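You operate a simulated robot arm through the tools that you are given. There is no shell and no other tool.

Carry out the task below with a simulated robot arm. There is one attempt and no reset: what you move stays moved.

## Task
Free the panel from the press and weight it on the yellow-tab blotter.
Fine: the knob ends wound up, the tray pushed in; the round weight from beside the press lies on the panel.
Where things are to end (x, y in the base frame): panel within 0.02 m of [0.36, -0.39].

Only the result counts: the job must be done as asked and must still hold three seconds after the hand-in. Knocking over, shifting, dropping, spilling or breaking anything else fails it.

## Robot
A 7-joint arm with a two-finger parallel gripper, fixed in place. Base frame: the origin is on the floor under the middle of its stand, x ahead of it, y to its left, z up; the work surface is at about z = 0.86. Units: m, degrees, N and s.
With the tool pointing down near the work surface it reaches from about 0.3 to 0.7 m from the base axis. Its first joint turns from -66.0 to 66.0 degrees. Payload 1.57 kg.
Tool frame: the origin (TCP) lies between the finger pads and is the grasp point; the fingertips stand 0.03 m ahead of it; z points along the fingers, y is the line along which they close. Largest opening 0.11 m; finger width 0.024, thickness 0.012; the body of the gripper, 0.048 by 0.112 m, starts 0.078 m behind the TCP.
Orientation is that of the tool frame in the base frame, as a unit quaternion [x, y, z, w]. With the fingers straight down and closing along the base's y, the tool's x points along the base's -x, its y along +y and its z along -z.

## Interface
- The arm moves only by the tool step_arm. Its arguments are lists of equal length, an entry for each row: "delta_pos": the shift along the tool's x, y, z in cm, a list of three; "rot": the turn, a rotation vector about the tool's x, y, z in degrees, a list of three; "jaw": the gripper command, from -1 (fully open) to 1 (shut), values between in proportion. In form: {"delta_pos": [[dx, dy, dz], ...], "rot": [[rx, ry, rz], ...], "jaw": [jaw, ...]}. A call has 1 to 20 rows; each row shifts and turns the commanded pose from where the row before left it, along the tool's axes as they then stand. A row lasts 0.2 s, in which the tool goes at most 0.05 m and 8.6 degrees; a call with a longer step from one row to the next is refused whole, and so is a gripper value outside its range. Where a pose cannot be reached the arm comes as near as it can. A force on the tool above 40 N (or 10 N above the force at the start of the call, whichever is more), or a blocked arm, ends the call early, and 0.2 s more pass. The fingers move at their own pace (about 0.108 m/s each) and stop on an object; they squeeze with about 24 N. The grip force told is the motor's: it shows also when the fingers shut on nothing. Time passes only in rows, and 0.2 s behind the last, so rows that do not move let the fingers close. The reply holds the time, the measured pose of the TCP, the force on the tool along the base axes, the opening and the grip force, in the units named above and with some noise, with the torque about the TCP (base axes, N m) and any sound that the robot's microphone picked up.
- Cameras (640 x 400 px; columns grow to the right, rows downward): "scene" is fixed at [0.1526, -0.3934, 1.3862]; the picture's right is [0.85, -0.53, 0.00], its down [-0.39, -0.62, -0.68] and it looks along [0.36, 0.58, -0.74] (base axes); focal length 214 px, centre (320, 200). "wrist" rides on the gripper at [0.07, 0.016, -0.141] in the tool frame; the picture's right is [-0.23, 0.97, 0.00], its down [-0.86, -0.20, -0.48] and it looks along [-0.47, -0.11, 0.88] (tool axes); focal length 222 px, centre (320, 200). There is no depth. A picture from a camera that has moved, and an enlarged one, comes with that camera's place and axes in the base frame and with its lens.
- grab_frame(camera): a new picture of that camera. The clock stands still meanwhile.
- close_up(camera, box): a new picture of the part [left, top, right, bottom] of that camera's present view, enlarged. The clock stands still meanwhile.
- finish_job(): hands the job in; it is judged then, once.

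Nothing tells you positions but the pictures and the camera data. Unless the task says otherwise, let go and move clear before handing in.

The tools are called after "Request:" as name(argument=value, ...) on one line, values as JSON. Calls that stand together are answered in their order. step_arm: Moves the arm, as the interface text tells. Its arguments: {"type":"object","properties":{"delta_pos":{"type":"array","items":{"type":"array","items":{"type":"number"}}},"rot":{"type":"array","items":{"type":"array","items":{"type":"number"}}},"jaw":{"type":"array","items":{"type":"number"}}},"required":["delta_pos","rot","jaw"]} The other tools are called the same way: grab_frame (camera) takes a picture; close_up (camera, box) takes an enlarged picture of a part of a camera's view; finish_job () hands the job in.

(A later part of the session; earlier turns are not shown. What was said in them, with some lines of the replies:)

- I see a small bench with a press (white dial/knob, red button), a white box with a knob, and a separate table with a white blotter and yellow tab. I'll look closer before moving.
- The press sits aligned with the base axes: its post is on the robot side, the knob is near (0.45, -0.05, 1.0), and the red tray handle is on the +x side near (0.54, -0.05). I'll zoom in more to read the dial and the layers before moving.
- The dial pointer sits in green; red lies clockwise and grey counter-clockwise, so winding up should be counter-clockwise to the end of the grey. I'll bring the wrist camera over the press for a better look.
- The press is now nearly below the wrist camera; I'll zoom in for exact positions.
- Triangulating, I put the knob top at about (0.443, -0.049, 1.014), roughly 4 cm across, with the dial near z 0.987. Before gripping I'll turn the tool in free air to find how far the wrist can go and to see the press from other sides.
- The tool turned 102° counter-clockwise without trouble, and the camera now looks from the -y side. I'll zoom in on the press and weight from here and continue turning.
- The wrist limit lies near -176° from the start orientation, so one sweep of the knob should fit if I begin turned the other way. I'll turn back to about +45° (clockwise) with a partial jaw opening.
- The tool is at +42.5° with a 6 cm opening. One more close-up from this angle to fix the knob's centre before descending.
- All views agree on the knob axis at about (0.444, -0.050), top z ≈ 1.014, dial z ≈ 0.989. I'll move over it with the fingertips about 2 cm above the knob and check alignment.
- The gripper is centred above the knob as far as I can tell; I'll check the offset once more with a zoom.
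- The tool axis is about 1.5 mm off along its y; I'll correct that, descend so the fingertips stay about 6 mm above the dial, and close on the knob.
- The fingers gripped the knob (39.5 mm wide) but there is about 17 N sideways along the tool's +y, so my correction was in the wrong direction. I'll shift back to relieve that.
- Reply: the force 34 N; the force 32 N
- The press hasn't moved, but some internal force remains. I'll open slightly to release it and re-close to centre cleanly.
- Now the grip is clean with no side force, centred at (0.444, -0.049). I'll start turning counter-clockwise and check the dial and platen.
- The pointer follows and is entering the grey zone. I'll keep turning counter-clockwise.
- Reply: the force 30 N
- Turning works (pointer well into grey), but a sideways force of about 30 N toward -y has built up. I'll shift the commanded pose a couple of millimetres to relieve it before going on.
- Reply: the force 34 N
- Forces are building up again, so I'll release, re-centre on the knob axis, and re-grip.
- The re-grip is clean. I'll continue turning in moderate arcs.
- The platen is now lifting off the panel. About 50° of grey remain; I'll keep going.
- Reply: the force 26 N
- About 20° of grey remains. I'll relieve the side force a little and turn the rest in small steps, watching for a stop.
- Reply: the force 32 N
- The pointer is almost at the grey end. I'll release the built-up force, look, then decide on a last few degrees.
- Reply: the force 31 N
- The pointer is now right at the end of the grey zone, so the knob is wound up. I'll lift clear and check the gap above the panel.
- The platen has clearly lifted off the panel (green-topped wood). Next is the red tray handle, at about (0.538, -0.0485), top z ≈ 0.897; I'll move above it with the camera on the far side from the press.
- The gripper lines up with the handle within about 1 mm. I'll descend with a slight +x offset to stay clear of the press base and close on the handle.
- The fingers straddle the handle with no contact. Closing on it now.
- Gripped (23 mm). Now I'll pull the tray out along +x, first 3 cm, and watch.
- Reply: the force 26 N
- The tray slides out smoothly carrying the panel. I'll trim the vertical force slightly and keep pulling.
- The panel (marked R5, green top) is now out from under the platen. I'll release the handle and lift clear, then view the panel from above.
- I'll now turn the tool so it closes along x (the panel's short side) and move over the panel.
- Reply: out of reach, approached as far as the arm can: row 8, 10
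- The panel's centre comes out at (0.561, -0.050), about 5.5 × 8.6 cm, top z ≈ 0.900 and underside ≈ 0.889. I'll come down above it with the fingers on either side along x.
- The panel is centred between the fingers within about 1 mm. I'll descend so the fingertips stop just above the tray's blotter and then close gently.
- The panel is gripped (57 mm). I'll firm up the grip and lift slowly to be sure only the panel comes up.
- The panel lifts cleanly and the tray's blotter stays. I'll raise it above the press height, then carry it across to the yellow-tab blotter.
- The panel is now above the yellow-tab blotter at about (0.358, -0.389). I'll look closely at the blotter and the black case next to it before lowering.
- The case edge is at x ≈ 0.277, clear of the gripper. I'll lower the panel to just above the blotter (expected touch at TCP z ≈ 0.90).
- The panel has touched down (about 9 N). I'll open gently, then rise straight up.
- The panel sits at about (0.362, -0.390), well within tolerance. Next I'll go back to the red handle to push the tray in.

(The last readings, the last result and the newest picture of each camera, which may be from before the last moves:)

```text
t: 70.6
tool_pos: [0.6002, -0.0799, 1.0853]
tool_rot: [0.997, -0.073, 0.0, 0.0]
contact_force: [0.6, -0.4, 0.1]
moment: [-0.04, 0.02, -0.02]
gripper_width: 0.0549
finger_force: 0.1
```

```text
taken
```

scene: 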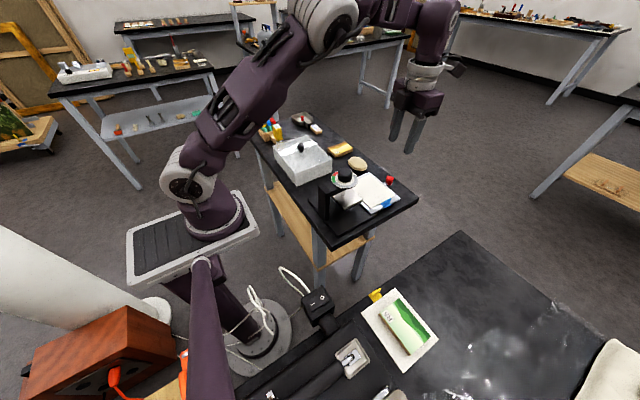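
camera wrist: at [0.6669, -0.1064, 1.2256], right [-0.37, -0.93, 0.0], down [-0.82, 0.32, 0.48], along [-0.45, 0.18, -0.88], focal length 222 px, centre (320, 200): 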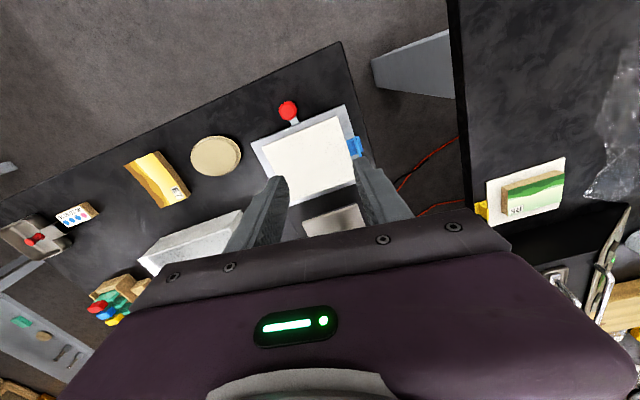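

The handle is at about (0.648, -0.050). Moving above it and down for a look.

Request:
step_arm(delta_pos=[[2.22, -1.85, 0], [2.22, -1.85, 0], [0, 0, 3], [0, 0, 3], [0, 0, 2], [0, 0, 0]], rot=[[0, 0, 0], [0, 0, 0], [0, 0, 0], [0, 0, 0], [0, 0, 0], [0, 0, 0]], jaw=[0, 0, 0, 0, 0, 0])

Request:
close_up(camera="wrist", box=[270, 110, 370, 230])

```text
t: 72.0
tool_pos: [0.6502, -0.0498, 1.0057]
tool_rot: [0.997, -0.074, 0.0, 0.001]
contact_force: [-0.4, 0.7, -0.4]
moment: [-0.04, -0.01, 0.01]
gripper_width: 0.0552
finger_force: 0.1
```

```text
3.33 times, centred on (320, 170) of wrist
camera zoom: at [0.7162, -0.0764, 1.146], right [-0.37, -0.93, 0.0], down [-0.82, 0.32, 0.48], along [-0.44, 0.18, -0.88], focal length 740 px, centre (320, 300)
```

zoom: 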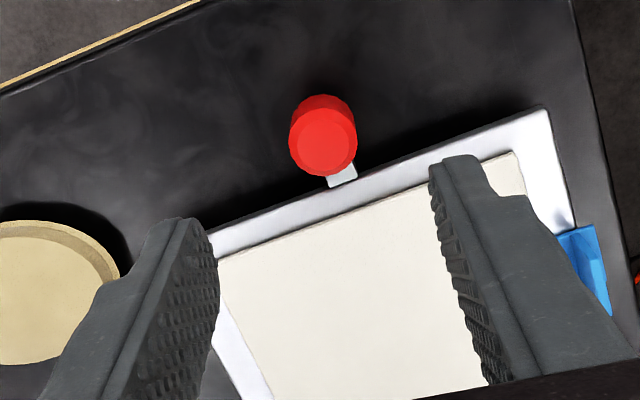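

Request:
step_arm(delta_pos=[[0, 0, 2.5], [0, 0, 2.5], [0, 0, 2.5], [0, 0, 1.2], [0, 0, 1.0], [0, 0, 0]], rot=[[0, 0, 0], [0, 0, 0], [0, 0, 0], [0, 0, 0], [0, 0, 0], [0, 0, 0]], jaw=[0, 0, 0, 0, 0, 0])

Request:
step_arm(delta_pos=[[0, 0, 0], [0, 0, 0], [0, 0, 0], [0, 0, 0], [0, 0, 0]], rot=[[0, 0, 0], [0, 0, 0], [0, 0, 0], [0, 0, 0], [0, 0, 0]], jaw=[0.3, 0.45, 0.6, 0.8, 1])

```text
t: 73.4
tool_pos: [0.6507, -0.0494, 0.9068]
tool_rot: [0.997, -0.074, 0.001, 0.0]
contact_force: [-0.3, -0.1, 0.3]
moment: [0.0, -0.03, 0.02]
gripper_width: 0.055
finger_force: 0.0
```

```text
t: 74.6
tool_pos: [0.6492, -0.0498, 0.9065]
tool_rot: [0.997, -0.074, 0.001, 0.0]
contact_force: [0.3, -9.7, -2.7]
moment: [-0.12, 0.04, 0.03]
gripper_width: 0.0233
finger_force: 35.3
```

Gripped. Pushing the tray back in along -x, stopping short of fully in to check.

Request:
step_arm(delta_pos=[[-0.5, 0.12, 0], [-0.79, 0.118, 0], [-0.79, 0.118, 0], [-0.79, 0.118, 0], [-0.79, 0.118, 0], [-0.79, 0.118, 0], [0, 0, 0]], rot=[[0, 0, 0], [0, 0, 0], [0, 0, 0], [0, 0, 0], [0, 0, 0], [0, 0, 0], [0, 0, 0]], jaw=[1, 1, 1, 1, 1, 1, 1])

Request:
close_up(camera="scene", box=[320, 150, 400, 230])

```text
t: 76.2
tool_pos: [0.6046, -0.0512, 0.9073]
tool_rot: [0.997, -0.074, 0.0, -0.001]
contact_force: [-1.0, -11.3, -11.4]
moment: [-0.26, -0.29, 0.02]
gripper_width: 0.0231
finger_force: 35.8
```

```text
5.00 times, centred on (360, 190) of scene
camera zoom: at [0.1528, -0.3937, 1.3861], right [0.85, -0.53, 0.0], down [-0.39, -0.62, -0.68], along [0.36, 0.58, -0.74], focal length 1072 px, centre (120, 250)
```

zoom: 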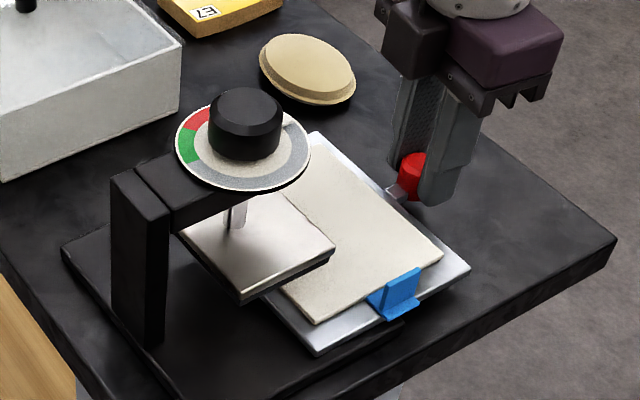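

Request:
step_arm(delta_pos=[[-0.79, 0.2, 0.04], [-0.79, 0.118, 0], [-0.79, 0.118, 0], [-0.79, 0.118, 0], [-0.79, 0.118, 0], [-0.79, 0.118, 0], [-0.69, 0.1, 0], [0, 0, 0]], rot=[[0, 0, 0], [0, 0, 0], [0, 0, 0], [0, 0, 0], [0, 0, 0], [0, 0, 0], [0, 0, 0], [0, 0, 0]], jaw=[1, 1, 1, 1, 1, 1, 1, 1])

Request:
close_up(camera="scene", box=[320, 150, 400, 230])

```text
t: 78.0
tool_pos: [0.5514, -0.0513, 0.9072]
tool_rot: [0.997, -0.074, 0.001, 0.0]
contact_force: [-0.3, 7.4, 7.0]
moment: [0.22, 0.82, 0.01]
gripper_width: 0.0234
finger_force: 36.1
```

```text
5.00 times, centred on (360, 190) of scene
camera zoom: at [0.1525, -0.3932, 1.3863], right [0.85, -0.53, 0.0], down [-0.39, -0.62, -0.68], along [0.36, 0.58, -0.74], focal length 1072 px, centre (120, 250)
```

zoom: 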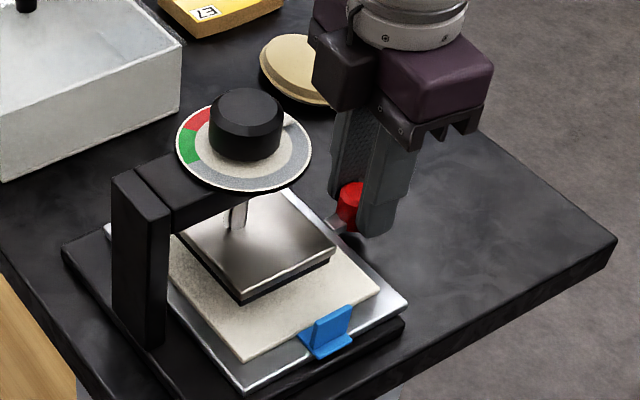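

About 1 cm remains. I'll push in the last bit slowly and watch for the end stop.

Request:
step_arm(delta_pos=[[-0.3, 0.04, 0], [-0.3, 0.04, 0], [-0.3, 0.04, 0], [-0.2, 0.03, 0], [0, 0, 0]], rot=[[0, 0, 0], [0, 0, 0], [0, 0, 0], [0, 0, 0], [0, 0, 0]], jaw=[1, 1, 1, 1, 1])

Request:
close_up(camera="scene", box=[320, 150, 400, 230])

```text
t: 79.2
tool_pos: [0.5399, -0.0509, 0.9074]
tool_rot: [0.997, -0.073, 0.001, 0.0]
contact_force: [12.1, 13.4, 0.3]
moment: [0.24, -0.37, -0.14]
gripper_width: 0.0234
finger_force: 35.3
```

```text
5.00 times, centred on (360, 190) of scene
camera zoom: at [0.1529, -0.393, 1.3863], right [0.85, -0.53, 0.0], down [-0.39, -0.62, -0.68], along [0.36, 0.58, -0.74], focal length 1072 px, centre (120, 250)
```

zoom: 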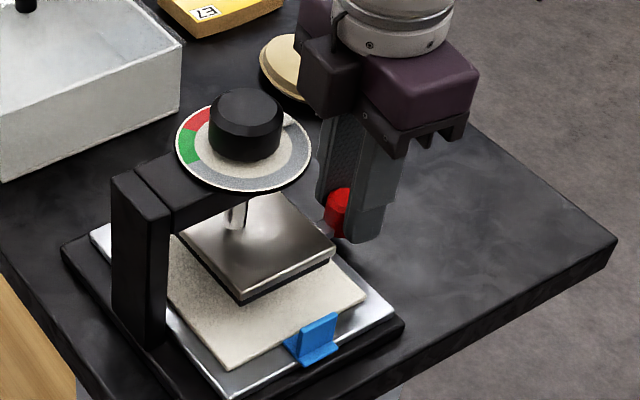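

The tray met its end stop and matches its original position. Releasing the handle and lifting.

Request:
step_arm(delta_pos=[[0.05, -0.05, 0], [0, 0, 0], [0, 0, 0], [0, 0, 0], [0, 0, -2], [0, 0, -3], [0, 0, -4], [0, 0, -4], [0, 0, -4], [0, 0, 0]], rot=[[0, 0, 0], [0, 0, 0], [0, 0, 0], [0, 0, 0], [0, 0, 0], [0, 0, 0], [0, 0, 0], [0, 0, 0], [0, 0, 0], [0, 0, 0]], jaw=[0.9, 0.5, 0.2, 0, 0, 0, 0, 0, 0, 0])

Request:
grab_frame(camera="wrist")

Request:
close_up(camera="wrist", box=[160, 60, 300, 200])

Request:
close_up(camera="scene", box=[310, 130, 400, 230])

```text
t: 81.4
tool_pos: [0.5398, -0.0503, 1.0794]
tool_rot: [0.997, -0.074, -0.001, 0.001]
contact_force: [-0.6, 0.4, 0.1]
moment: [0.0, -0.02, 0.02]
gripper_width: 0.0549
finger_force: 0.1
```

```text
taken
camera wrist: at [0.6072, -0.0769, 1.22], right [-0.37, -0.93, 0.0], down [-0.82, 0.32, 0.48], along [-0.44, 0.18, -0.88], focal length 222 px, centre (320, 200)
```

wrist: 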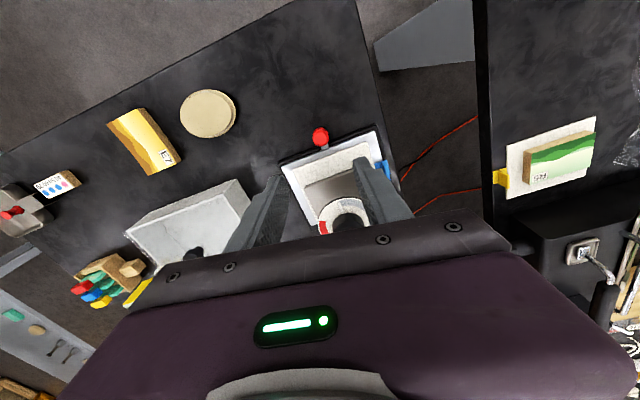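

```text
2.86 times, centred on (230, 130) of wrist
camera zoom: at [0.6072, -0.0769, 1.22], right [-0.37, -0.93, 0.0], down [-0.82, 0.32, 0.48], along [-0.44, 0.18, -0.88], focal length 635 px, centre (577, 400)
```

zoom: 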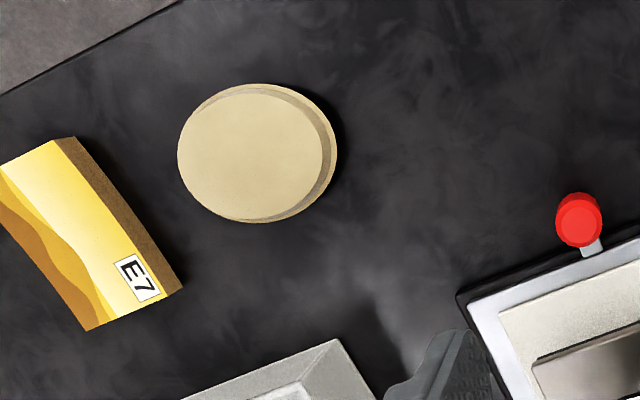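

```text
4.00 times, centred on (355, 180) of scene
camera zoom: at [0.1526, -0.3934, 1.3862], right [0.85, -0.53, 0.0], down [-0.39, -0.62, -0.68], along [0.36, 0.58, -0.74], focal length 858 px, centre (180, 280)
```

zoom: 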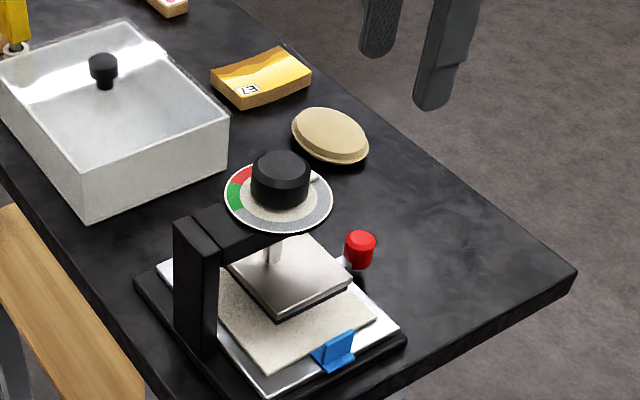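

The press is done: knob wound up, tray in. Now the round weight; I'll study its profile.

Request:
close_up(camera="scene", box=[342, 150, 374, 180])

Request:
close_up(camera="wrist", box=[175, 80, 245, 145])

```text
13.33 times, centred on (358, 165) of scene
camera zoom: at [0.1526, -0.3934, 1.3862], right [0.85, -0.53, 0.0], down [-0.39, -0.62, -0.68], along [0.36, 0.58, -0.74], focal length 2860 px, centre (-187, 667)
```

zoom: 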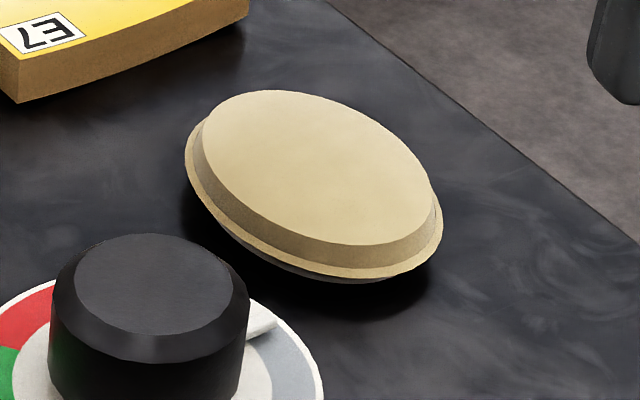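

```text
6.15 times, centred on (210, 112) of wrist
camera zoom: at [0.6072, -0.0769, 1.22], right [-0.37, -0.93, 0.0], down [-0.82, 0.32, 0.48], along [-0.44, 0.18, -0.88], focal length 1367 px, centre (997, 738)
```

zoom: 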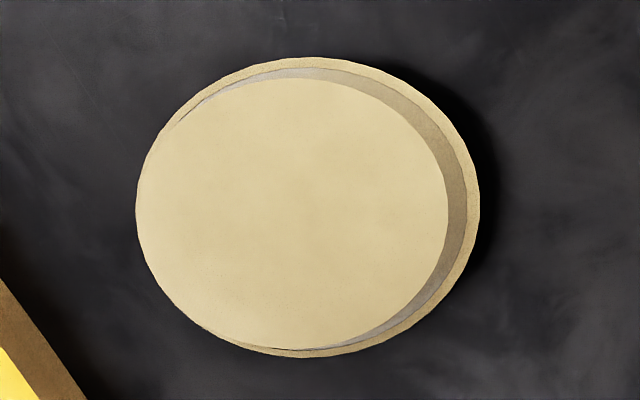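

The weight is a flanged disc, about 7.3 cm across, near (0.624, 0.092), top around z 0.878. I'll turn to close along x again (free space on both sides) and move above it.

Request:
step_arm(delta_pos=[[0, 0, 0], [0, 0, 0], [0, 0, 0], [0, 0, 0], [0, 0, 0], [0, 0, 0], [0, 0, 0], [0, 0, 0], [0, 0, 0], [0, 0, 0], [-3.5, -2.0, 0], [-3.5, -2.0, 0], [-3.5, -2.0, 0], [-3.5, -2.0, 0], [0, 0, 0]], rot=[[0, 0, 8.15], [0, 0, 8.15], [0, 0, 8.15], [0, 0, 8.15], [0, 0, 8.15], [0, 0, 8.15], [0, 0, 8.15], [0, 0, 8.15], [0, 0, 8.15], [0, 0, 8.15], [0, 0, 0], [0, 0, 0], [0, 0, 0], [0, 0, 0], [0, 0, 0]], jaw=[0, 0, 0, 0, 0, 0, 0, 0, 0, 0, -0.5, -0.75, -0.75, -0.75, -0.75])

Request:
grab_frame(camera="wrist")

Request:
close_up(camera="wrist", box=[240, 80, 400, 220])

Request:
close_up(camera="scene", box=[310, 90, 420, 200])

```text
t: 84.6
tool_pos: [0.6211, 0.0904, 1.0785]
tool_rot: [0.708, -0.707, 0.0, 0.0]
contact_force: [-0.7, 0.1, -0.1]
moment: [0.02, 0.01, -0.01]
gripper_width: 0.0965
finger_force: 0.1
```

```text
taken
camera wrist: at [0.6043, 0.0211, 1.22], right [-0.97, 0.23, 0.0], down [0.2, 0.86, 0.48], along [0.11, 0.47, -0.88], focal length 222 px, centre (320, 200)
```

wrist: 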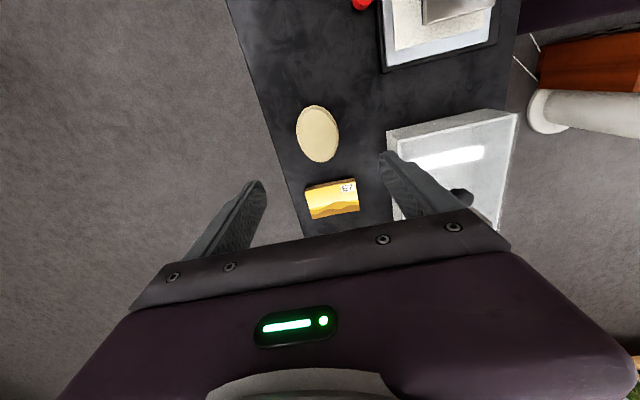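

```text
2.86 times, centred on (320, 150) of wrist
camera zoom: at [0.6043, 0.0211, 1.22], right [-0.97, 0.23, 0.0], down [0.2, 0.86, 0.48], along [0.11, 0.47, -0.88], focal length 635 px, centre (320, 343)
```

zoom: 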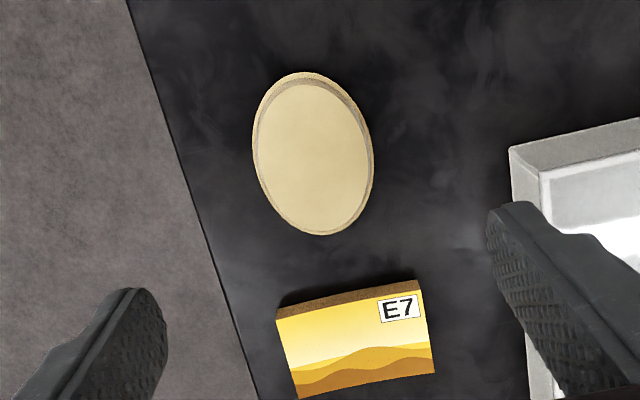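

```text
3.64 times, centred on (365, 145) of scene
camera zoom: at [0.1526, -0.3934, 1.3862], right [0.85, -0.53, 0.0], down [-0.39, -0.62, -0.68], along [0.36, 0.58, -0.74], focal length 780 px, centre (156, 400)
```

zoom: 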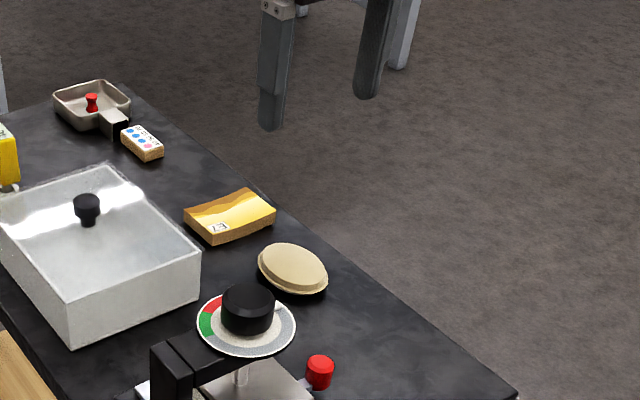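

From above, the weight is actually oval, about 6.4 cm (x) by 8.5 cm (y), centred near (0.625, 0.096), and it is the only weight beside the press. Closing along x across its short side is right; I'll descend partway and re-check centring.

Request:
step_arm(delta_pos=[[-0.5, -0.45, 0], [0, 0, 3], [0, 0, 3.5], [0, 0, 3.5], [0, 0, 2], [0, 0, 0]], rot=[[0, 0, 0], [0, 0, 0], [0, 0, 0], [0, 0, 0], [0, 0, 0], [0, 0, 0]], jaw=[-0.65, -0.65, -0.65, -0.65, -0.65, -0.65])

Request:
grab_frame(camera="wrist")

Request:
close_up(camera="wrist", box=[220, 80, 420, 240])

Request:
close_up(camera="scene", box=[325, 130, 400, 200])

```text
t: 86.0
tool_pos: [0.6243, 0.0946, 0.9559]
tool_rot: [-0.707, 0.707, 0.0, 0.0]
contact_force: [0.1, -0.4, -1.1]
moment: [0.0, -0.03, -0.01]
gripper_width: 0.0909
finger_force: 0.1
```

```text
taken
camera wrist: at [0.6082, 0.0247, 1.0978], right [-0.97, 0.23, 0.0], down [0.2, 0.86, 0.48], along [0.11, 0.47, -0.88], focal length 222 px, centre (320, 200)
```

wrist: 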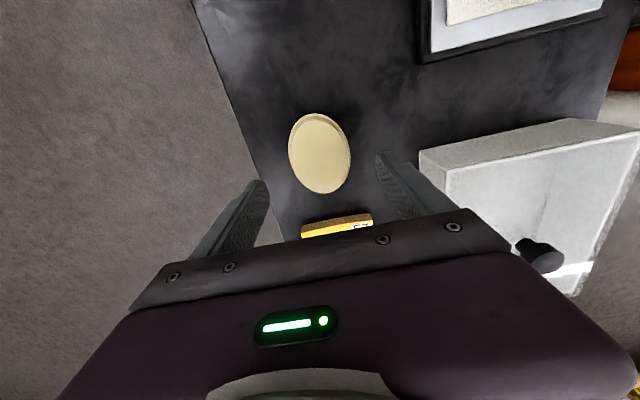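

```text
2.50 times, centred on (320, 160) of wrist
camera zoom: at [0.6082, 0.0247, 1.0978], right [-0.97, 0.23, 0.0], down [0.2, 0.86, 0.48], along [0.11, 0.47, -0.88], focal length 555 px, centre (320, 300)
```

zoom: 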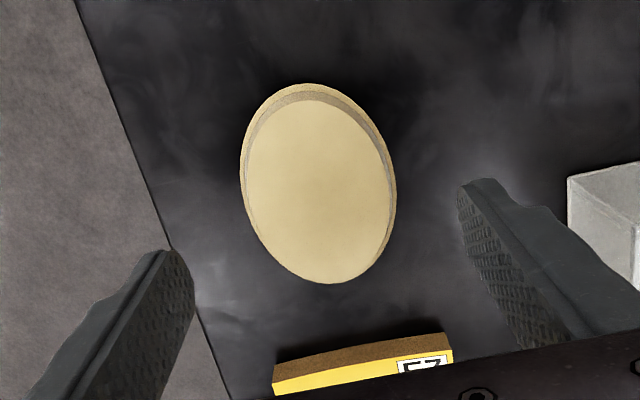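

```text
5.71 times, centred on (362, 165) of scene
camera zoom: at [0.1526, -0.3934, 1.3862], right [0.85, -0.53, 0.0], down [-0.39, -0.62, -0.68], along [0.36, 0.58, -0.74], focal length 1226 px, centre (77, 400)
```

zoom: 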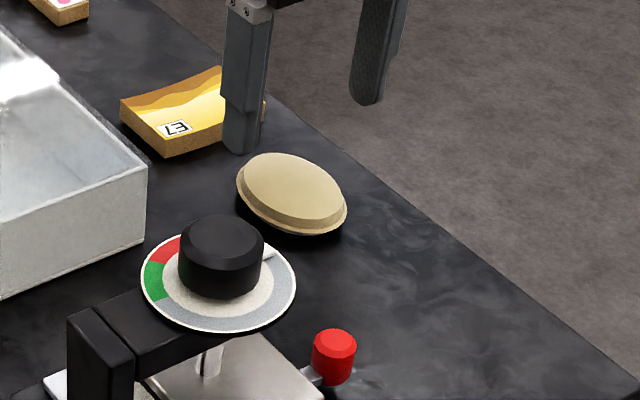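

The gripper is centred on the weight within about 1 mm. I'll lower the open fingers beside it, close to the table, in careful steps.

Request:
step_arm(delta_pos=[[0, 0, 2.5], [0, 0, 2.0], [0, 0, 1.2], [0, 0, 0]], rot=[[0, 0, 0], [0, 0, 0], [0, 0, 0], [0, 0, 0]], jaw=[-0.65, -0.65, -0.65, -0.65])

Request:
close_up(camera="scene", box=[325, 130, 395, 195])

Request:
close_up(camera="wrist", box=[220, 80, 420, 240])

```text
t: 87.0
tool_pos: [0.623, 0.0944, 0.8988]
tool_rot: [-0.707, 0.707, 0.0, 0.0]
contact_force: [0.1, -0.3, -0.7]
moment: [0.0, 0.01, -0.01]
gripper_width: 0.091
finger_force: 0.1
```

```text
6.15 times, centred on (360, 162) of scene
camera zoom: at [0.1526, -0.3934, 1.3862], right [0.85, -0.53, 0.0], down [-0.39, -0.62, -0.68], along [0.36, 0.58, -0.74], focal length 1320 px, centre (74, 431)
```

zoom: 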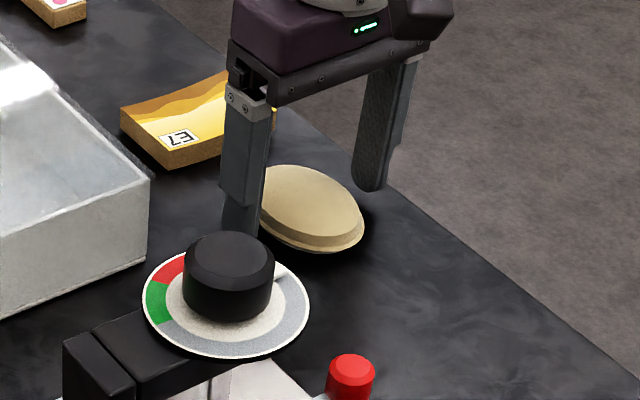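

```text
2.50 times, centred on (320, 160) of wrist
camera zoom: at [0.6074, 0.0241, 1.0402], right [-0.97, 0.23, 0.0], down [0.2, 0.86, 0.48], along [0.11, 0.47, -0.88], focal length 555 px, centre (320, 300)
```

zoom: 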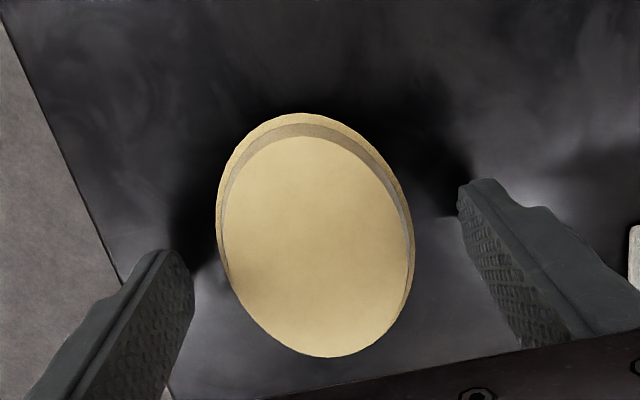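

Request:
step_arm(delta_pos=[[0, -0.15, 0.2], [0, 0, 0.15], [0, 0, 0]], rot=[[0, 0, 0], [0, 0, 0], [0, 0, 0]], jaw=[-0.65, -0.65, -0.65])

Request:
step_arm(delta_pos=[[0, 0, 0.1], [0, 0, 0.1], [0, 0, 0]], rot=[[0, 0, 0], [0, 0, 0], [0, 0, 0]], jaw=[-0.65, -0.65, -0.65])

```text
t: 87.8
tool_pos: [0.6261, 0.0934, 0.8964]
tool_rot: [-0.707, 0.707, 0.0, 0.0]
contact_force: [-1.0, -0.9, 0.0]
moment: [-0.01, -0.01, 0.03]
gripper_width: 0.0907
finger_force: 0.1
```

```text
t: 88.6
tool_pos: [0.6245, 0.0943, 0.8938]
tool_rot: [0.708, -0.707, 0.0, 0.0]
contact_force: [-0.3, 0.3, 0.4]
moment: [-0.02, 0.0, 0.02]
gripper_width: 0.0905
finger_force: 0.1
```

Request:
step_arm(delta_pos=[[0, 0, 0.1], [0, 0, 0.1], [0, 0, 0]], rot=[[0, 0, 0], [0, 0, 0], [0, 0, 0]], jaw=[-0.65, -0.65, -0.65])

Request:
close_up(camera="scene", box=[340, 145, 380, 185])

```text
t: 89.4
tool_pos: [0.6241, 0.0948, 0.8923]
tool_rot: [0.707, -0.707, 0.0, -0.001]
contact_force: [0.3, -0.3, 0.6]
moment: [0.0, 0.01, -0.01]
gripper_width: 0.0909
finger_force: 0.1
```

```text
10.00 times, centred on (360, 165) of scene
camera zoom: at [0.1526, -0.3934, 1.3862], right [0.85, -0.53, 0.0], down [-0.39, -0.62, -0.68], along [0.36, 0.58, -0.74], focal length 2145 px, centre (-80, 550)
```

zoom: 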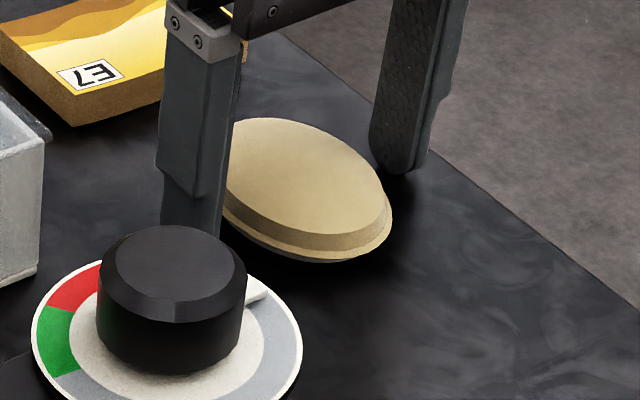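

The tips are now just above the table. Closing gradually on the weight.

Request:
step_arm(delta_pos=[[0, 0, 0], [0, 0, 0], [0, 0, 0], [0, 0, 0], [0, 0, 0], [0, 0, 0]], rot=[[0, 0, 0], [0, 0, 0], [0, 0, 0], [0, 0, 0], [0, 0, 0], [0, 0, 0]], jaw=[-0.45, -0.3, -0.22, -0.15, -0.08, 0.0])

Request:
close_up(camera="scene", box=[340, 145, 380, 185])

Request:
close_up(camera="wrist", box=[220, 80, 420, 240])

```text
t: 90.8
tool_pos: [0.6253, 0.0945, 0.8917]
tool_rot: [-0.707, 0.707, 0.001, 0.0]
contact_force: [2.3, -0.2, 0.3]
moment: [-0.01, -0.06, 0.03]
gripper_width: 0.0605
finger_force: 24.3
```

```text
10.00 times, centred on (360, 165) of scene
camera zoom: at [0.1526, -0.3934, 1.3862], right [0.85, -0.53, 0.0], down [-0.39, -0.62, -0.68], along [0.36, 0.58, -0.74], focal length 2145 px, centre (-80, 550)
```

zoom: 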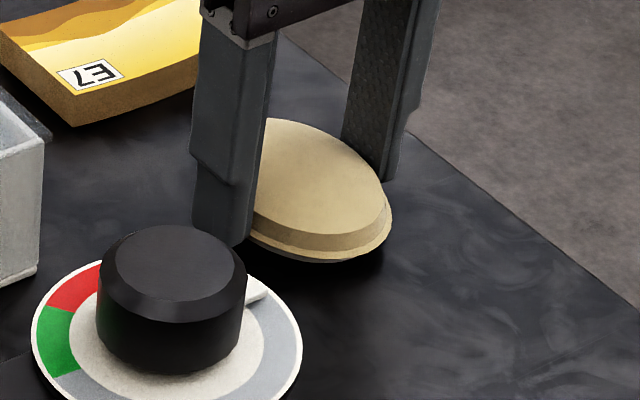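

```text
2.50 times, centred on (320, 160) of wrist
camera zoom: at [0.6085, 0.0246, 1.0336], right [-0.97, 0.23, 0.0], down [0.2, 0.86, 0.48], along [0.11, 0.47, -0.88], focal length 555 px, centre (320, 300)
```

zoom: 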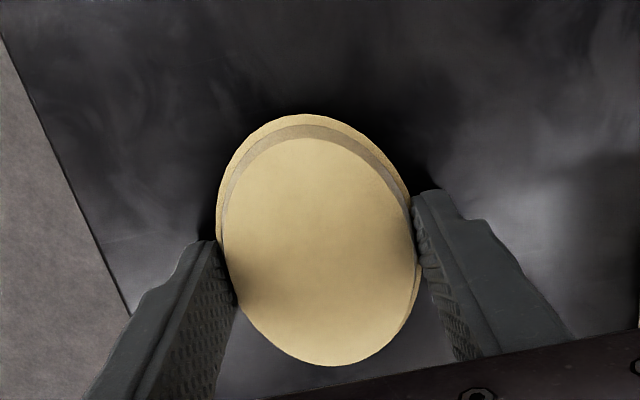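

The weight is gripped (60.5 mm), centred in y within 1–2 mm. Firming the grip and test-lifting.

Request:
step_arm(delta_pos=[[0, 0, 0], [0, 0, 0], [0, 0, -0.3], [0, 0, -0.5], [0, 0, -0.7], [0, 0, 0]], rot=[[0, 0, 0], [0, 0, 0], [0, 0, 0], [0, 0, 0], [0, 0, 0], [0, 0, 0]], jaw=[0.4, 1, 1, 1, 1, 1])

Request:
close_up(camera="scene", box=[340, 145, 380, 185])

Request:
close_up(camera="wrist", box=[220, 80, 420, 240])

```text
t: 92.2
tool_pos: [0.6233, 0.0945, 0.9073]
tool_rot: [-0.706, 0.708, 0.0, 0.0]
contact_force: [-0.1, 0.4, -3.1]
moment: [-0.01, -0.02, -0.04]
gripper_width: 0.0606
finger_force: 24.1
```

```text
10.00 times, centred on (360, 165) of scene
camera zoom: at [0.1526, -0.3934, 1.3862], right [0.85, -0.53, 0.0], down [-0.39, -0.62, -0.68], along [0.36, 0.58, -0.74], focal length 2145 px, centre (-80, 550)
```

zoom: 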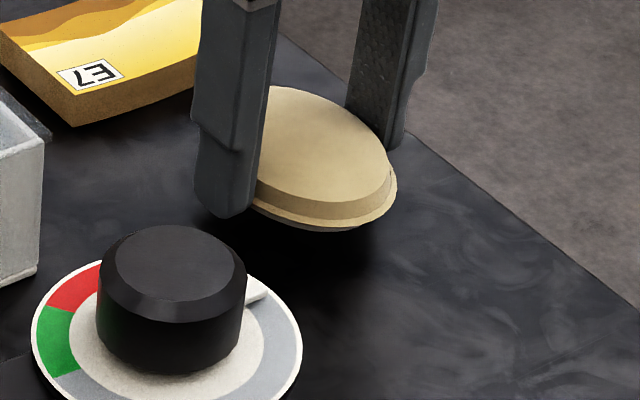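

```text
2.50 times, centred on (320, 160) of wrist
camera zoom: at [0.608, 0.0249, 1.0488], right [-0.97, 0.23, 0.0], down [0.2, 0.86, 0.48], along [0.11, 0.47, -0.88], focal length 555 px, centre (320, 300)
```

zoom: 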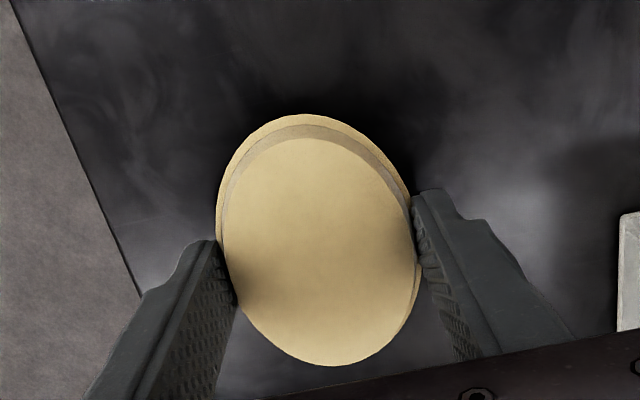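

The weight (about 3 N) lifts cleanly and level. I'll raise it above the knob height and carry it to the panel.

Request:
step_arm(delta_pos=[[0, 0, -2], [0, 0, -3], [0, 0, -3.5], [0, 0, -3.5], [0, 0, -3], [0, 0, -1.3], [0, 0, 0]], rot=[[0, 0, 0], [0, 0, 0], [0, 0, 0], [0, 0, 0], [0, 0, 0], [0, 0, 0], [0, 0, 0]], jaw=[1, 1, 1, 1, 1, 1, 1])

Request:
step_arm(delta_pos=[[1.7, 0.92, 0], [1.7, 0.92, 0], [3.45, 1.873, 0], [3.45, 1.873, 0], [3.45, 1.873, 0], [3.45, 1.873, 0], [3.45, 1.873, 0], [3.45, 1.873, 0], [3.45, 1.873, 0], [3.45, 1.873, 0], [3.45, 1.873, 0], [3.45, 1.873, 0], [3.45, 1.873, 0], [3.45, 1.873, 0], [1.775, 0.967, 0], [1.775, 0.967, 0], [0, 0, 0]], rot=[[0, 0, 0], [0, 0, 0], [0, 0, 0], [0, 0, 0], [0, 0, 0], [0, 0, 0], [0, 0, 0], [0, 0, 0], [0, 0, 0], [0, 0, 0], [0, 0, 0], [0, 0, 0], [0, 0, 0], [0, 0, 0], [0, 0, 0], [0, 0, 0], [0, 0, 0]], jaw=[1, 1, 1, 1, 1, 1, 1, 1, 1, 1, 1, 1, 1, 1, 1, 1, 1])

Request:
grab_frame(camera="wrist")

Request:
grab_frame(camera="scene")

```text
t: 93.8
tool_pos: [0.6239, 0.0939, 1.0707]
tool_rot: [0.707, -0.707, 0.0, 0.0]
contact_force: [-0.2, 0.5, -3.7]
moment: [0.0, -0.02, 0.0]
gripper_width: 0.0604
finger_force: 24.3
```

```text
t: 97.4
tool_pos: [0.364, -0.3897, 1.0704]
tool_rot: [0.707, -0.707, 0.0, 0.0]
contact_force: [0.2, 0.3, -3.2]
moment: [0.05, -0.03, 0.01]
gripper_width: 0.0604
finger_force: 24.3
```

```text
taken
camera wrist: at [0.3476, -0.4593, 1.2117], right [-0.97, 0.23, 0.0], down [0.2, 0.86, 0.48], along [0.11, 0.47, -0.88], focal length 222 px, centre (320, 200)
```

wrist: 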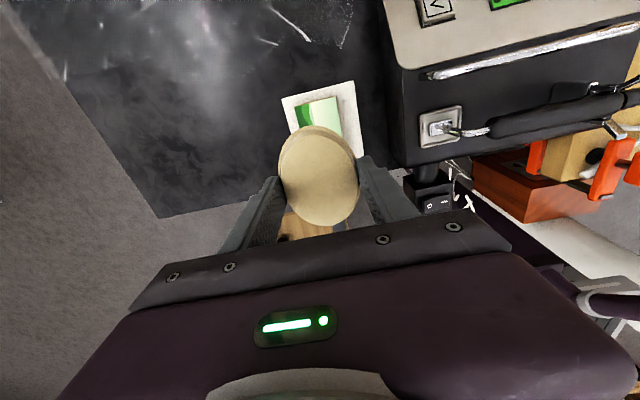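

```text
taken
```

scene: 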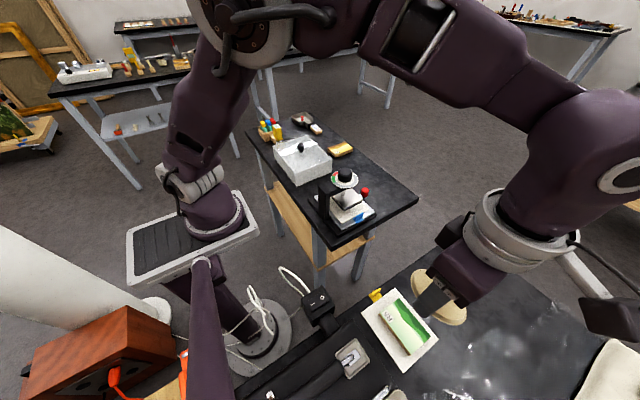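

The weight hangs over the panel; by dead reckoning it is within 1 mm of where I released the panel. Expected touch is at TCP z ≈ 0.911, so I'll lower to just above that.

Request:
step_arm(delta_pos=[[-0.05, 0.08, 2], [0, 0, 4], [0, 0, 4], [0, 0, 3], [0, 0, 1.5], [0, 0, 0.5], [0, 0, 0]], rot=[[0, 0, 0], [0, 0, 0], [0, 0, 0], [0, 0, 0], [0, 0, 0], [0, 0, 0], [0, 0, 0]], jaw=[1, 1, 1, 1, 1, 1, 1])

Request:
close_up(camera="wrist", box=[220, 80, 420, 240])

Request:
close_up(camera="scene", box=[360, 270, 450, 360])

```text
t: 99.0
tool_pos: [0.3618, -0.3893, 0.9209]
tool_rot: [-0.707, 0.707, 0.0, -0.001]
contact_force: [0.4, 1.5, -3.6]
moment: [-0.01, -0.02, -0.03]
gripper_width: 0.0605
finger_force: 23.6
```

```text
2.50 times, centred on (320, 160) of wrist
camera zoom: at [0.346, -0.4585, 1.0612], right [-0.97, 0.23, 0.0], down [0.2, 0.86, 0.48], along [0.11, 0.47, -0.88], focal length 555 px, centre (320, 300)
```

zoom: 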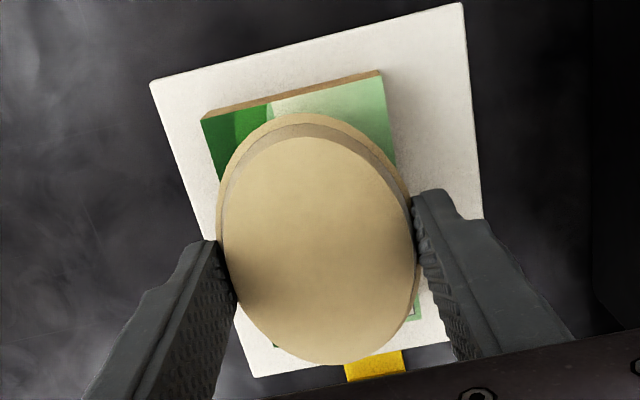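

```text
4.44 times, centred on (405, 315) of scene
camera zoom: at [0.1526, -0.3934, 1.3862], right [0.85, -0.53, 0.0], down [-0.39, -0.62, -0.68], along [0.36, 0.58, -0.74], focal length 953 px, centre (-58, -311)
```

zoom: 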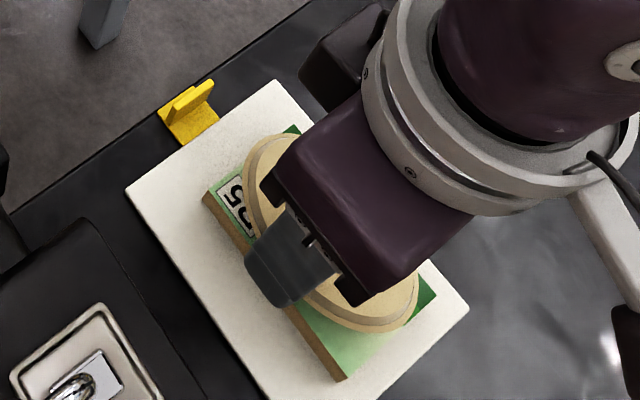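

Alignment is good: panel centre (0.3615, -0.390), weight centred on it. Lowering gently until it rests.

Request:
step_arm(delta_pos=[[0, 0, 0.3], [0, 0, 0.3], [0, 0, 0.2], [0, 0, 0]], rot=[[0, 0, 0], [0, 0, 0], [0, 0, 0], [0, 0, 0]], jaw=[1, 1, 1, 1])

```text
t: 100.0
tool_pos: [0.3626, -0.3896, 0.9135]
tool_rot: [0.707, -0.707, 0.001, 0.001]
contact_force: [0.2, 1.5, 10.9]
moment: [0.15, 0.01, -0.01]
gripper_width: 0.0603
finger_force: 23.7
```

The weight is resting on the panel. I'll ease off a little and open the fingers gently.

Request:
step_arm(delta_pos=[[0, 0, -0.08], [0, 0, 0]], rot=[[0, 0, 0], [0, 0, 0]], jaw=[1, 1])

Request:
step_arm(delta_pos=[[0, 0, 0], [0, 0, 0], [0, 0, 0], [0, 0, 0], [0, 0, 0], [0, 0, 0]], rot=[[0, 0, 0], [0, 0, 0], [0, 0, 0], [0, 0, 0], [0, 0, 0], [0, 0, 0]], jaw=[0.2, -0.05, -0.15, -0.25, -0.4, -0.45])

Request:
close_up(camera="wrist", box=[220, 80, 420, 240])

Request:
close_up(camera="scene", box=[360, 270, 450, 360])

```text
t: 100.6
tool_pos: [0.3625, -0.3878, 0.9124]
tool_rot: [-0.707, 0.707, 0.001, 0.001]
contact_force: [2.0, -1.2, 0.2]
moment: [-0.06, -0.06, -0.02]
gripper_width: 0.0603
finger_force: 23.9
```

```text
t: 102.0
tool_pos: [0.3636, -0.3886, 0.9142]
tool_rot: [0.707, -0.707, 0.0, 0.0]
contact_force: [0.5, 0.1, -0.3]
moment: [-0.04, 0.0, 0.0]
gripper_width: 0.08
finger_force: 0.0
```

```text
2.50 times, centred on (320, 160) of wrist
camera zoom: at [0.3457, -0.4585, 1.0547], right [-0.97, 0.23, 0.0], down [0.2, 0.86, 0.48], along [0.11, 0.47, -0.88], focal length 555 px, centre (320, 300)
```

zoom: 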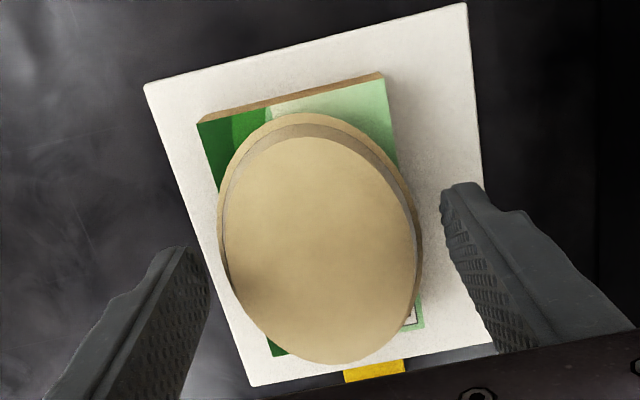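

```text
4.44 times, centred on (405, 315) of scene
camera zoom: at [0.1526, -0.3934, 1.3862], right [0.85, -0.53, 0.0], down [-0.39, -0.62, -0.68], along [0.36, 0.58, -0.74], focal length 953 px, centre (-58, -311)
```

zoom: 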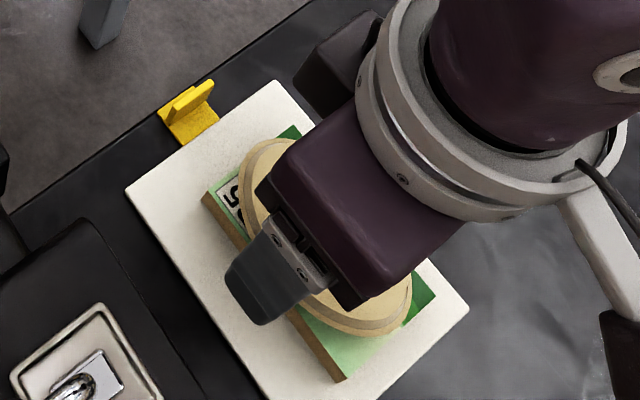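

The weight rests on the panel with the fingers clear. Rising straight up and away, then a final check of everything.

Request:
step_arm(delta_pos=[[0, 0, -1], [0, 0, -2], [0, 0, -3], [0, 0, -4], [0, 0, -4], [0, 0, -4], [0, 0, 0]], rot=[[0, 0, 0], [0, 0, 0], [0, 0, 0], [0, 0, 0], [0, 0, 0], [0, 0, 0], [0, 0, 0]], jaw=[-0.5, -0.5, -0.5, -0.5, -0.5, -0.5, -0.5])

Request:
step_arm(delta_pos=[[-3, -1.5, 0], [-3, -1.5, 0], [-3, -1.5, 0], [-3, -1.5, 0], [-3, -1.5, 0], [-3, -1.5, 0], [0, 0, 0]], rot=[[0, 0, 0], [0, 0, 0], [0, 0, 0], [0, 0, 0], [0, 0, 0], [0, 0, 0], [0, 0, 0]], jaw=[-0.5, -0.5, -0.5, -0.5, -0.5, -0.5, -0.5])

Request:
grab_frame(camera="scene")

Request:
close_up(camera="scene", box=[350, 270, 450, 370])

Request:
close_up(camera="scene", box=[310, 150, 400, 235])

Request:
grab_frame(camera="wrist")

```text
t: 103.6
tool_pos: [0.3625, -0.3886, 1.0927]
tool_rot: [-0.707, 0.707, 0.0, 0.001]
contact_force: [-0.4, 0.2, 0.2]
moment: [0.01, 0.01, 0.03]
gripper_width: 0.0827
finger_force: 0.0
```

```text
t: 105.2
tool_pos: [0.4526, -0.2077, 1.0918]
tool_rot: [-0.707, 0.708, 0.0, -0.001]
contact_force: [0.3, -0.2, -0.5]
moment: [0.02, -0.01, 0.02]
gripper_width: 0.0826
finger_force: 0.0
```

```text
taken
```

scene: 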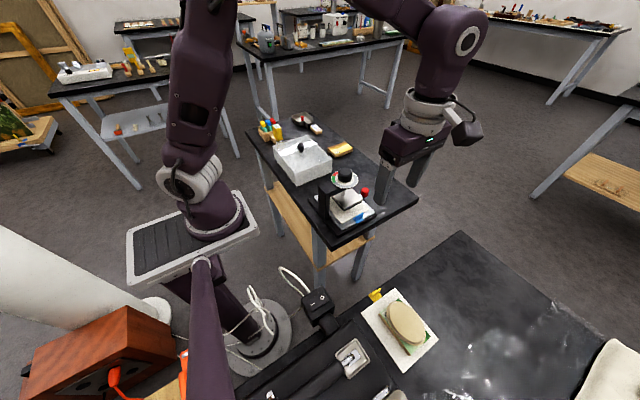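

```text
4.00 times, centred on (400, 320) of scene
camera zoom: at [0.1526, -0.3934, 1.3862], right [0.85, -0.53, 0.0], down [-0.39, -0.62, -0.68], along [0.36, 0.58, -0.74], focal length 858 px, centre (0, -280)
```

zoom: 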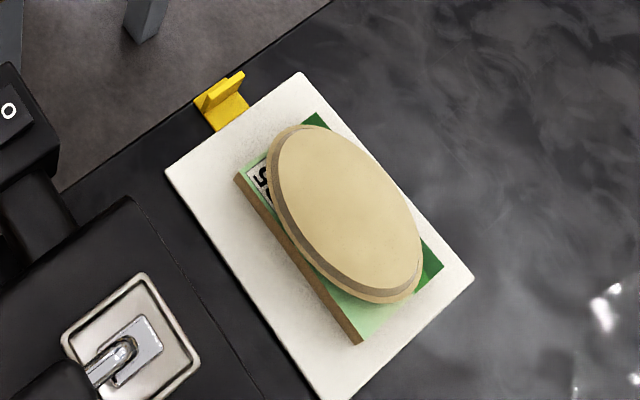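

```text
4.71 times, centred on (355, 192) of scene
camera zoom: at [0.1526, -0.3934, 1.3862], right [0.85, -0.53, 0.0], down [-0.39, -0.62, -0.68], along [0.36, 0.58, -0.74], focal length 1009 px, centre (155, 235)
```

zoom: 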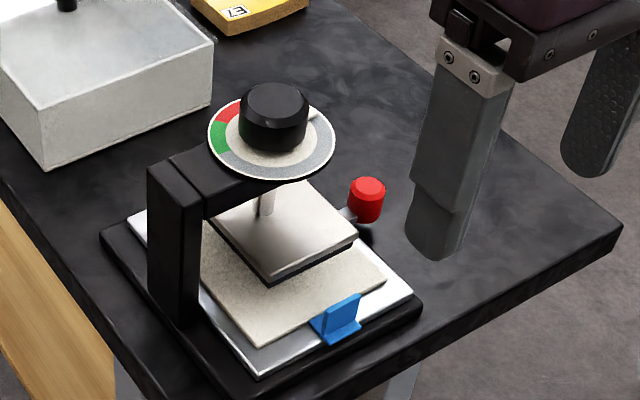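

```text
taken
camera wrist: at [0.4361, -0.2773, 1.2335], right [-0.97, 0.23, 0.0], down [0.2, 0.85, 0.48], along [0.11, 0.47, -0.88], focal length 222 px, centre (320, 200)
```

wrist: 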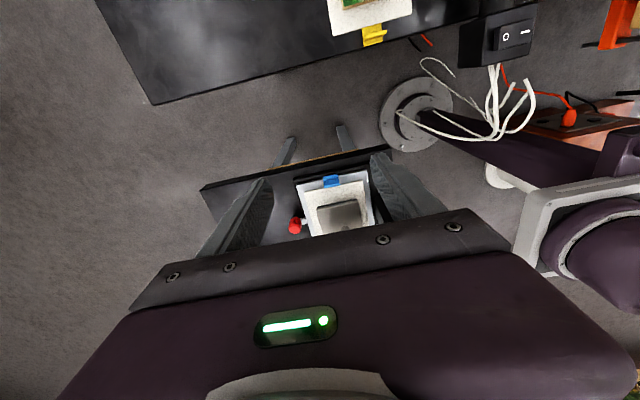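

The weight sits well on the panel, and the tray matches its original position. I'll take one last look at the dial from above to confirm the pointer stayed at the end of grey.

Request:
step_arm(delta_pos=[[0, 0, -3], [0, 0, -2.8], [-3.6, 1.4, 0], [-3.7, 1.4, 0], [0, 0, 0]], rot=[[0, 0, 0], [0, 0, 0], [0, 0, 0], [0, 0, 0], [0, 0, 0]], jaw=[-0.5, -0.5, -0.5, -0.5, -0.5])

Request:
grab_frame(camera="wrist")

Request:
close_up(camera="wrist", box=[270, 90, 370, 190])

```text
t: 106.4
tool_pos: [0.4253, -0.1352, 1.1509]
tool_rot: [0.708, -0.706, 0.0, 0.001]
contact_force: [-0.5, -1.1, 0.0]
moment: [-0.03, -0.03, -0.02]
gripper_width: 0.0827
finger_force: 0.1
```

```text
taken
camera wrist: at [0.4082, -0.2043, 1.292], right [-0.97, 0.23, 0.0], down [0.2, 0.85, 0.48], along [0.11, 0.47, -0.88], focal length 222 px, centre (320, 200)
```

wrist: 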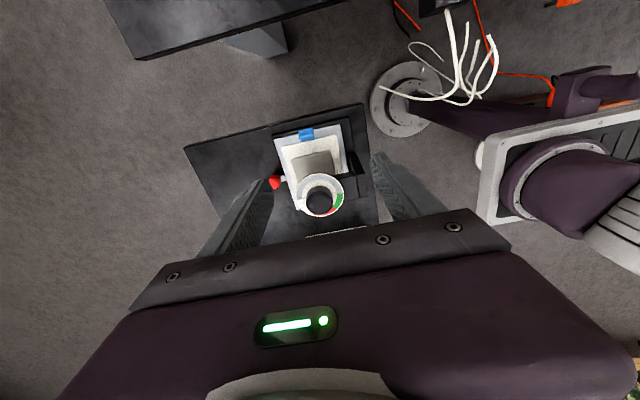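

```text
4.00 times, centred on (320, 140) of wrist
camera zoom: at [0.4082, -0.2043, 1.292], right [-0.97, 0.23, 0.0], down [0.2, 0.85, 0.48], along [0.11, 0.47, -0.88], focal length 888 px, centre (320, 440)
```

zoom: 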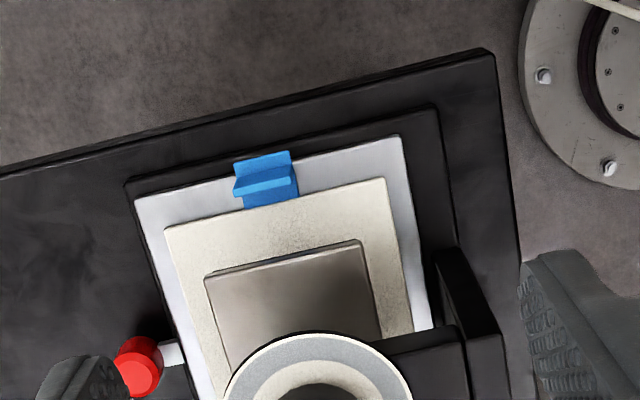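

Request:
close_up(camera="wrist", box=[285, 160, 355, 225])

Request:
close_up(camera="scene", box=[325, 160, 365, 195])

```text
6.15 times, centred on (320, 192) of wrist
camera zoom: at [0.4082, -0.2043, 1.292], right [-0.97, 0.23, 0.0], down [0.2, 0.85, 0.48], along [0.11, 0.47, -0.88], focal length 1367 px, centre (320, 246)
```

zoom: 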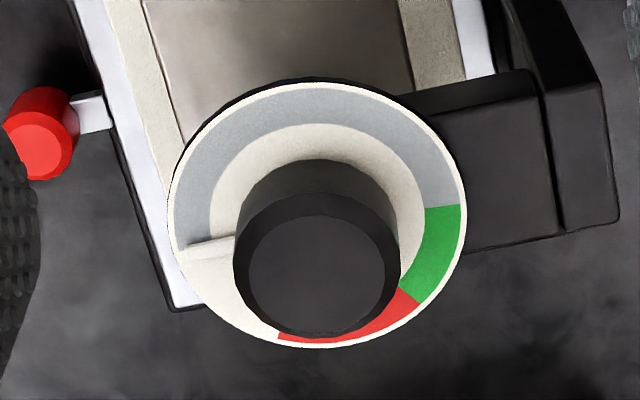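

```text
11.43 times, centred on (345, 178) of scene
camera zoom: at [0.1526, -0.3934, 1.3862], right [0.85, -0.53, 0.0], down [-0.39, -0.62, -0.68], along [0.36, 0.58, -0.74], focal length 2451 px, centre (34, 457)
```

zoom: 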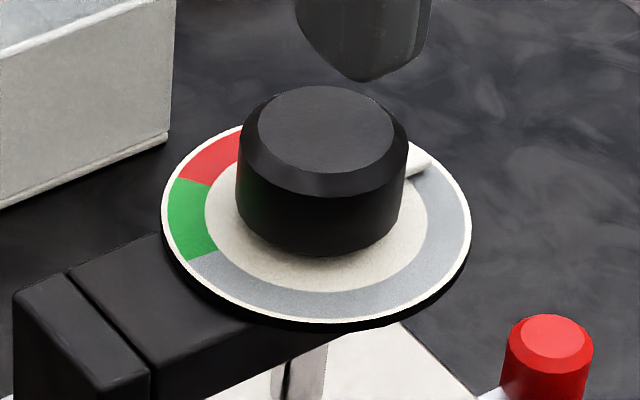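

The pointer stands at the very end of the grey zone and the platen is up. The tray is in. The panel lies at about (0.362, -0.390) on the yellow-tab blotter with the weight resting on it, and the arm is clear of everything. Handing in.

Request:
finish_job()

```text
The job is handed in.
```

I've handed the job in. The final pictures show everything as asked; no verdict came back with the hand-in.

- **Panel:** it lies on the yellow-tab blotter, centred at about (0.362, -0.390), which is about 2 mm from the target.
- **Weight:** the one from beside the press rests on the panel. It measured oval (about 6.4 × 8.5 cm) rather than round, but it was the only weight there. It stayed put for over 4 seconds after I let go.
- **Knob:** it is wound up, with the pointer at the end of the grey zone. I turned it about 214° and did not test whether it turns further.
- **Tray:** it is pushed in against its stop, within about 1 mm of where it started.

While I was gripping the knob, sideways force on it reached about 30 N. I saw no sign that the press shifted, and nothing else on the tables looked disturbed.
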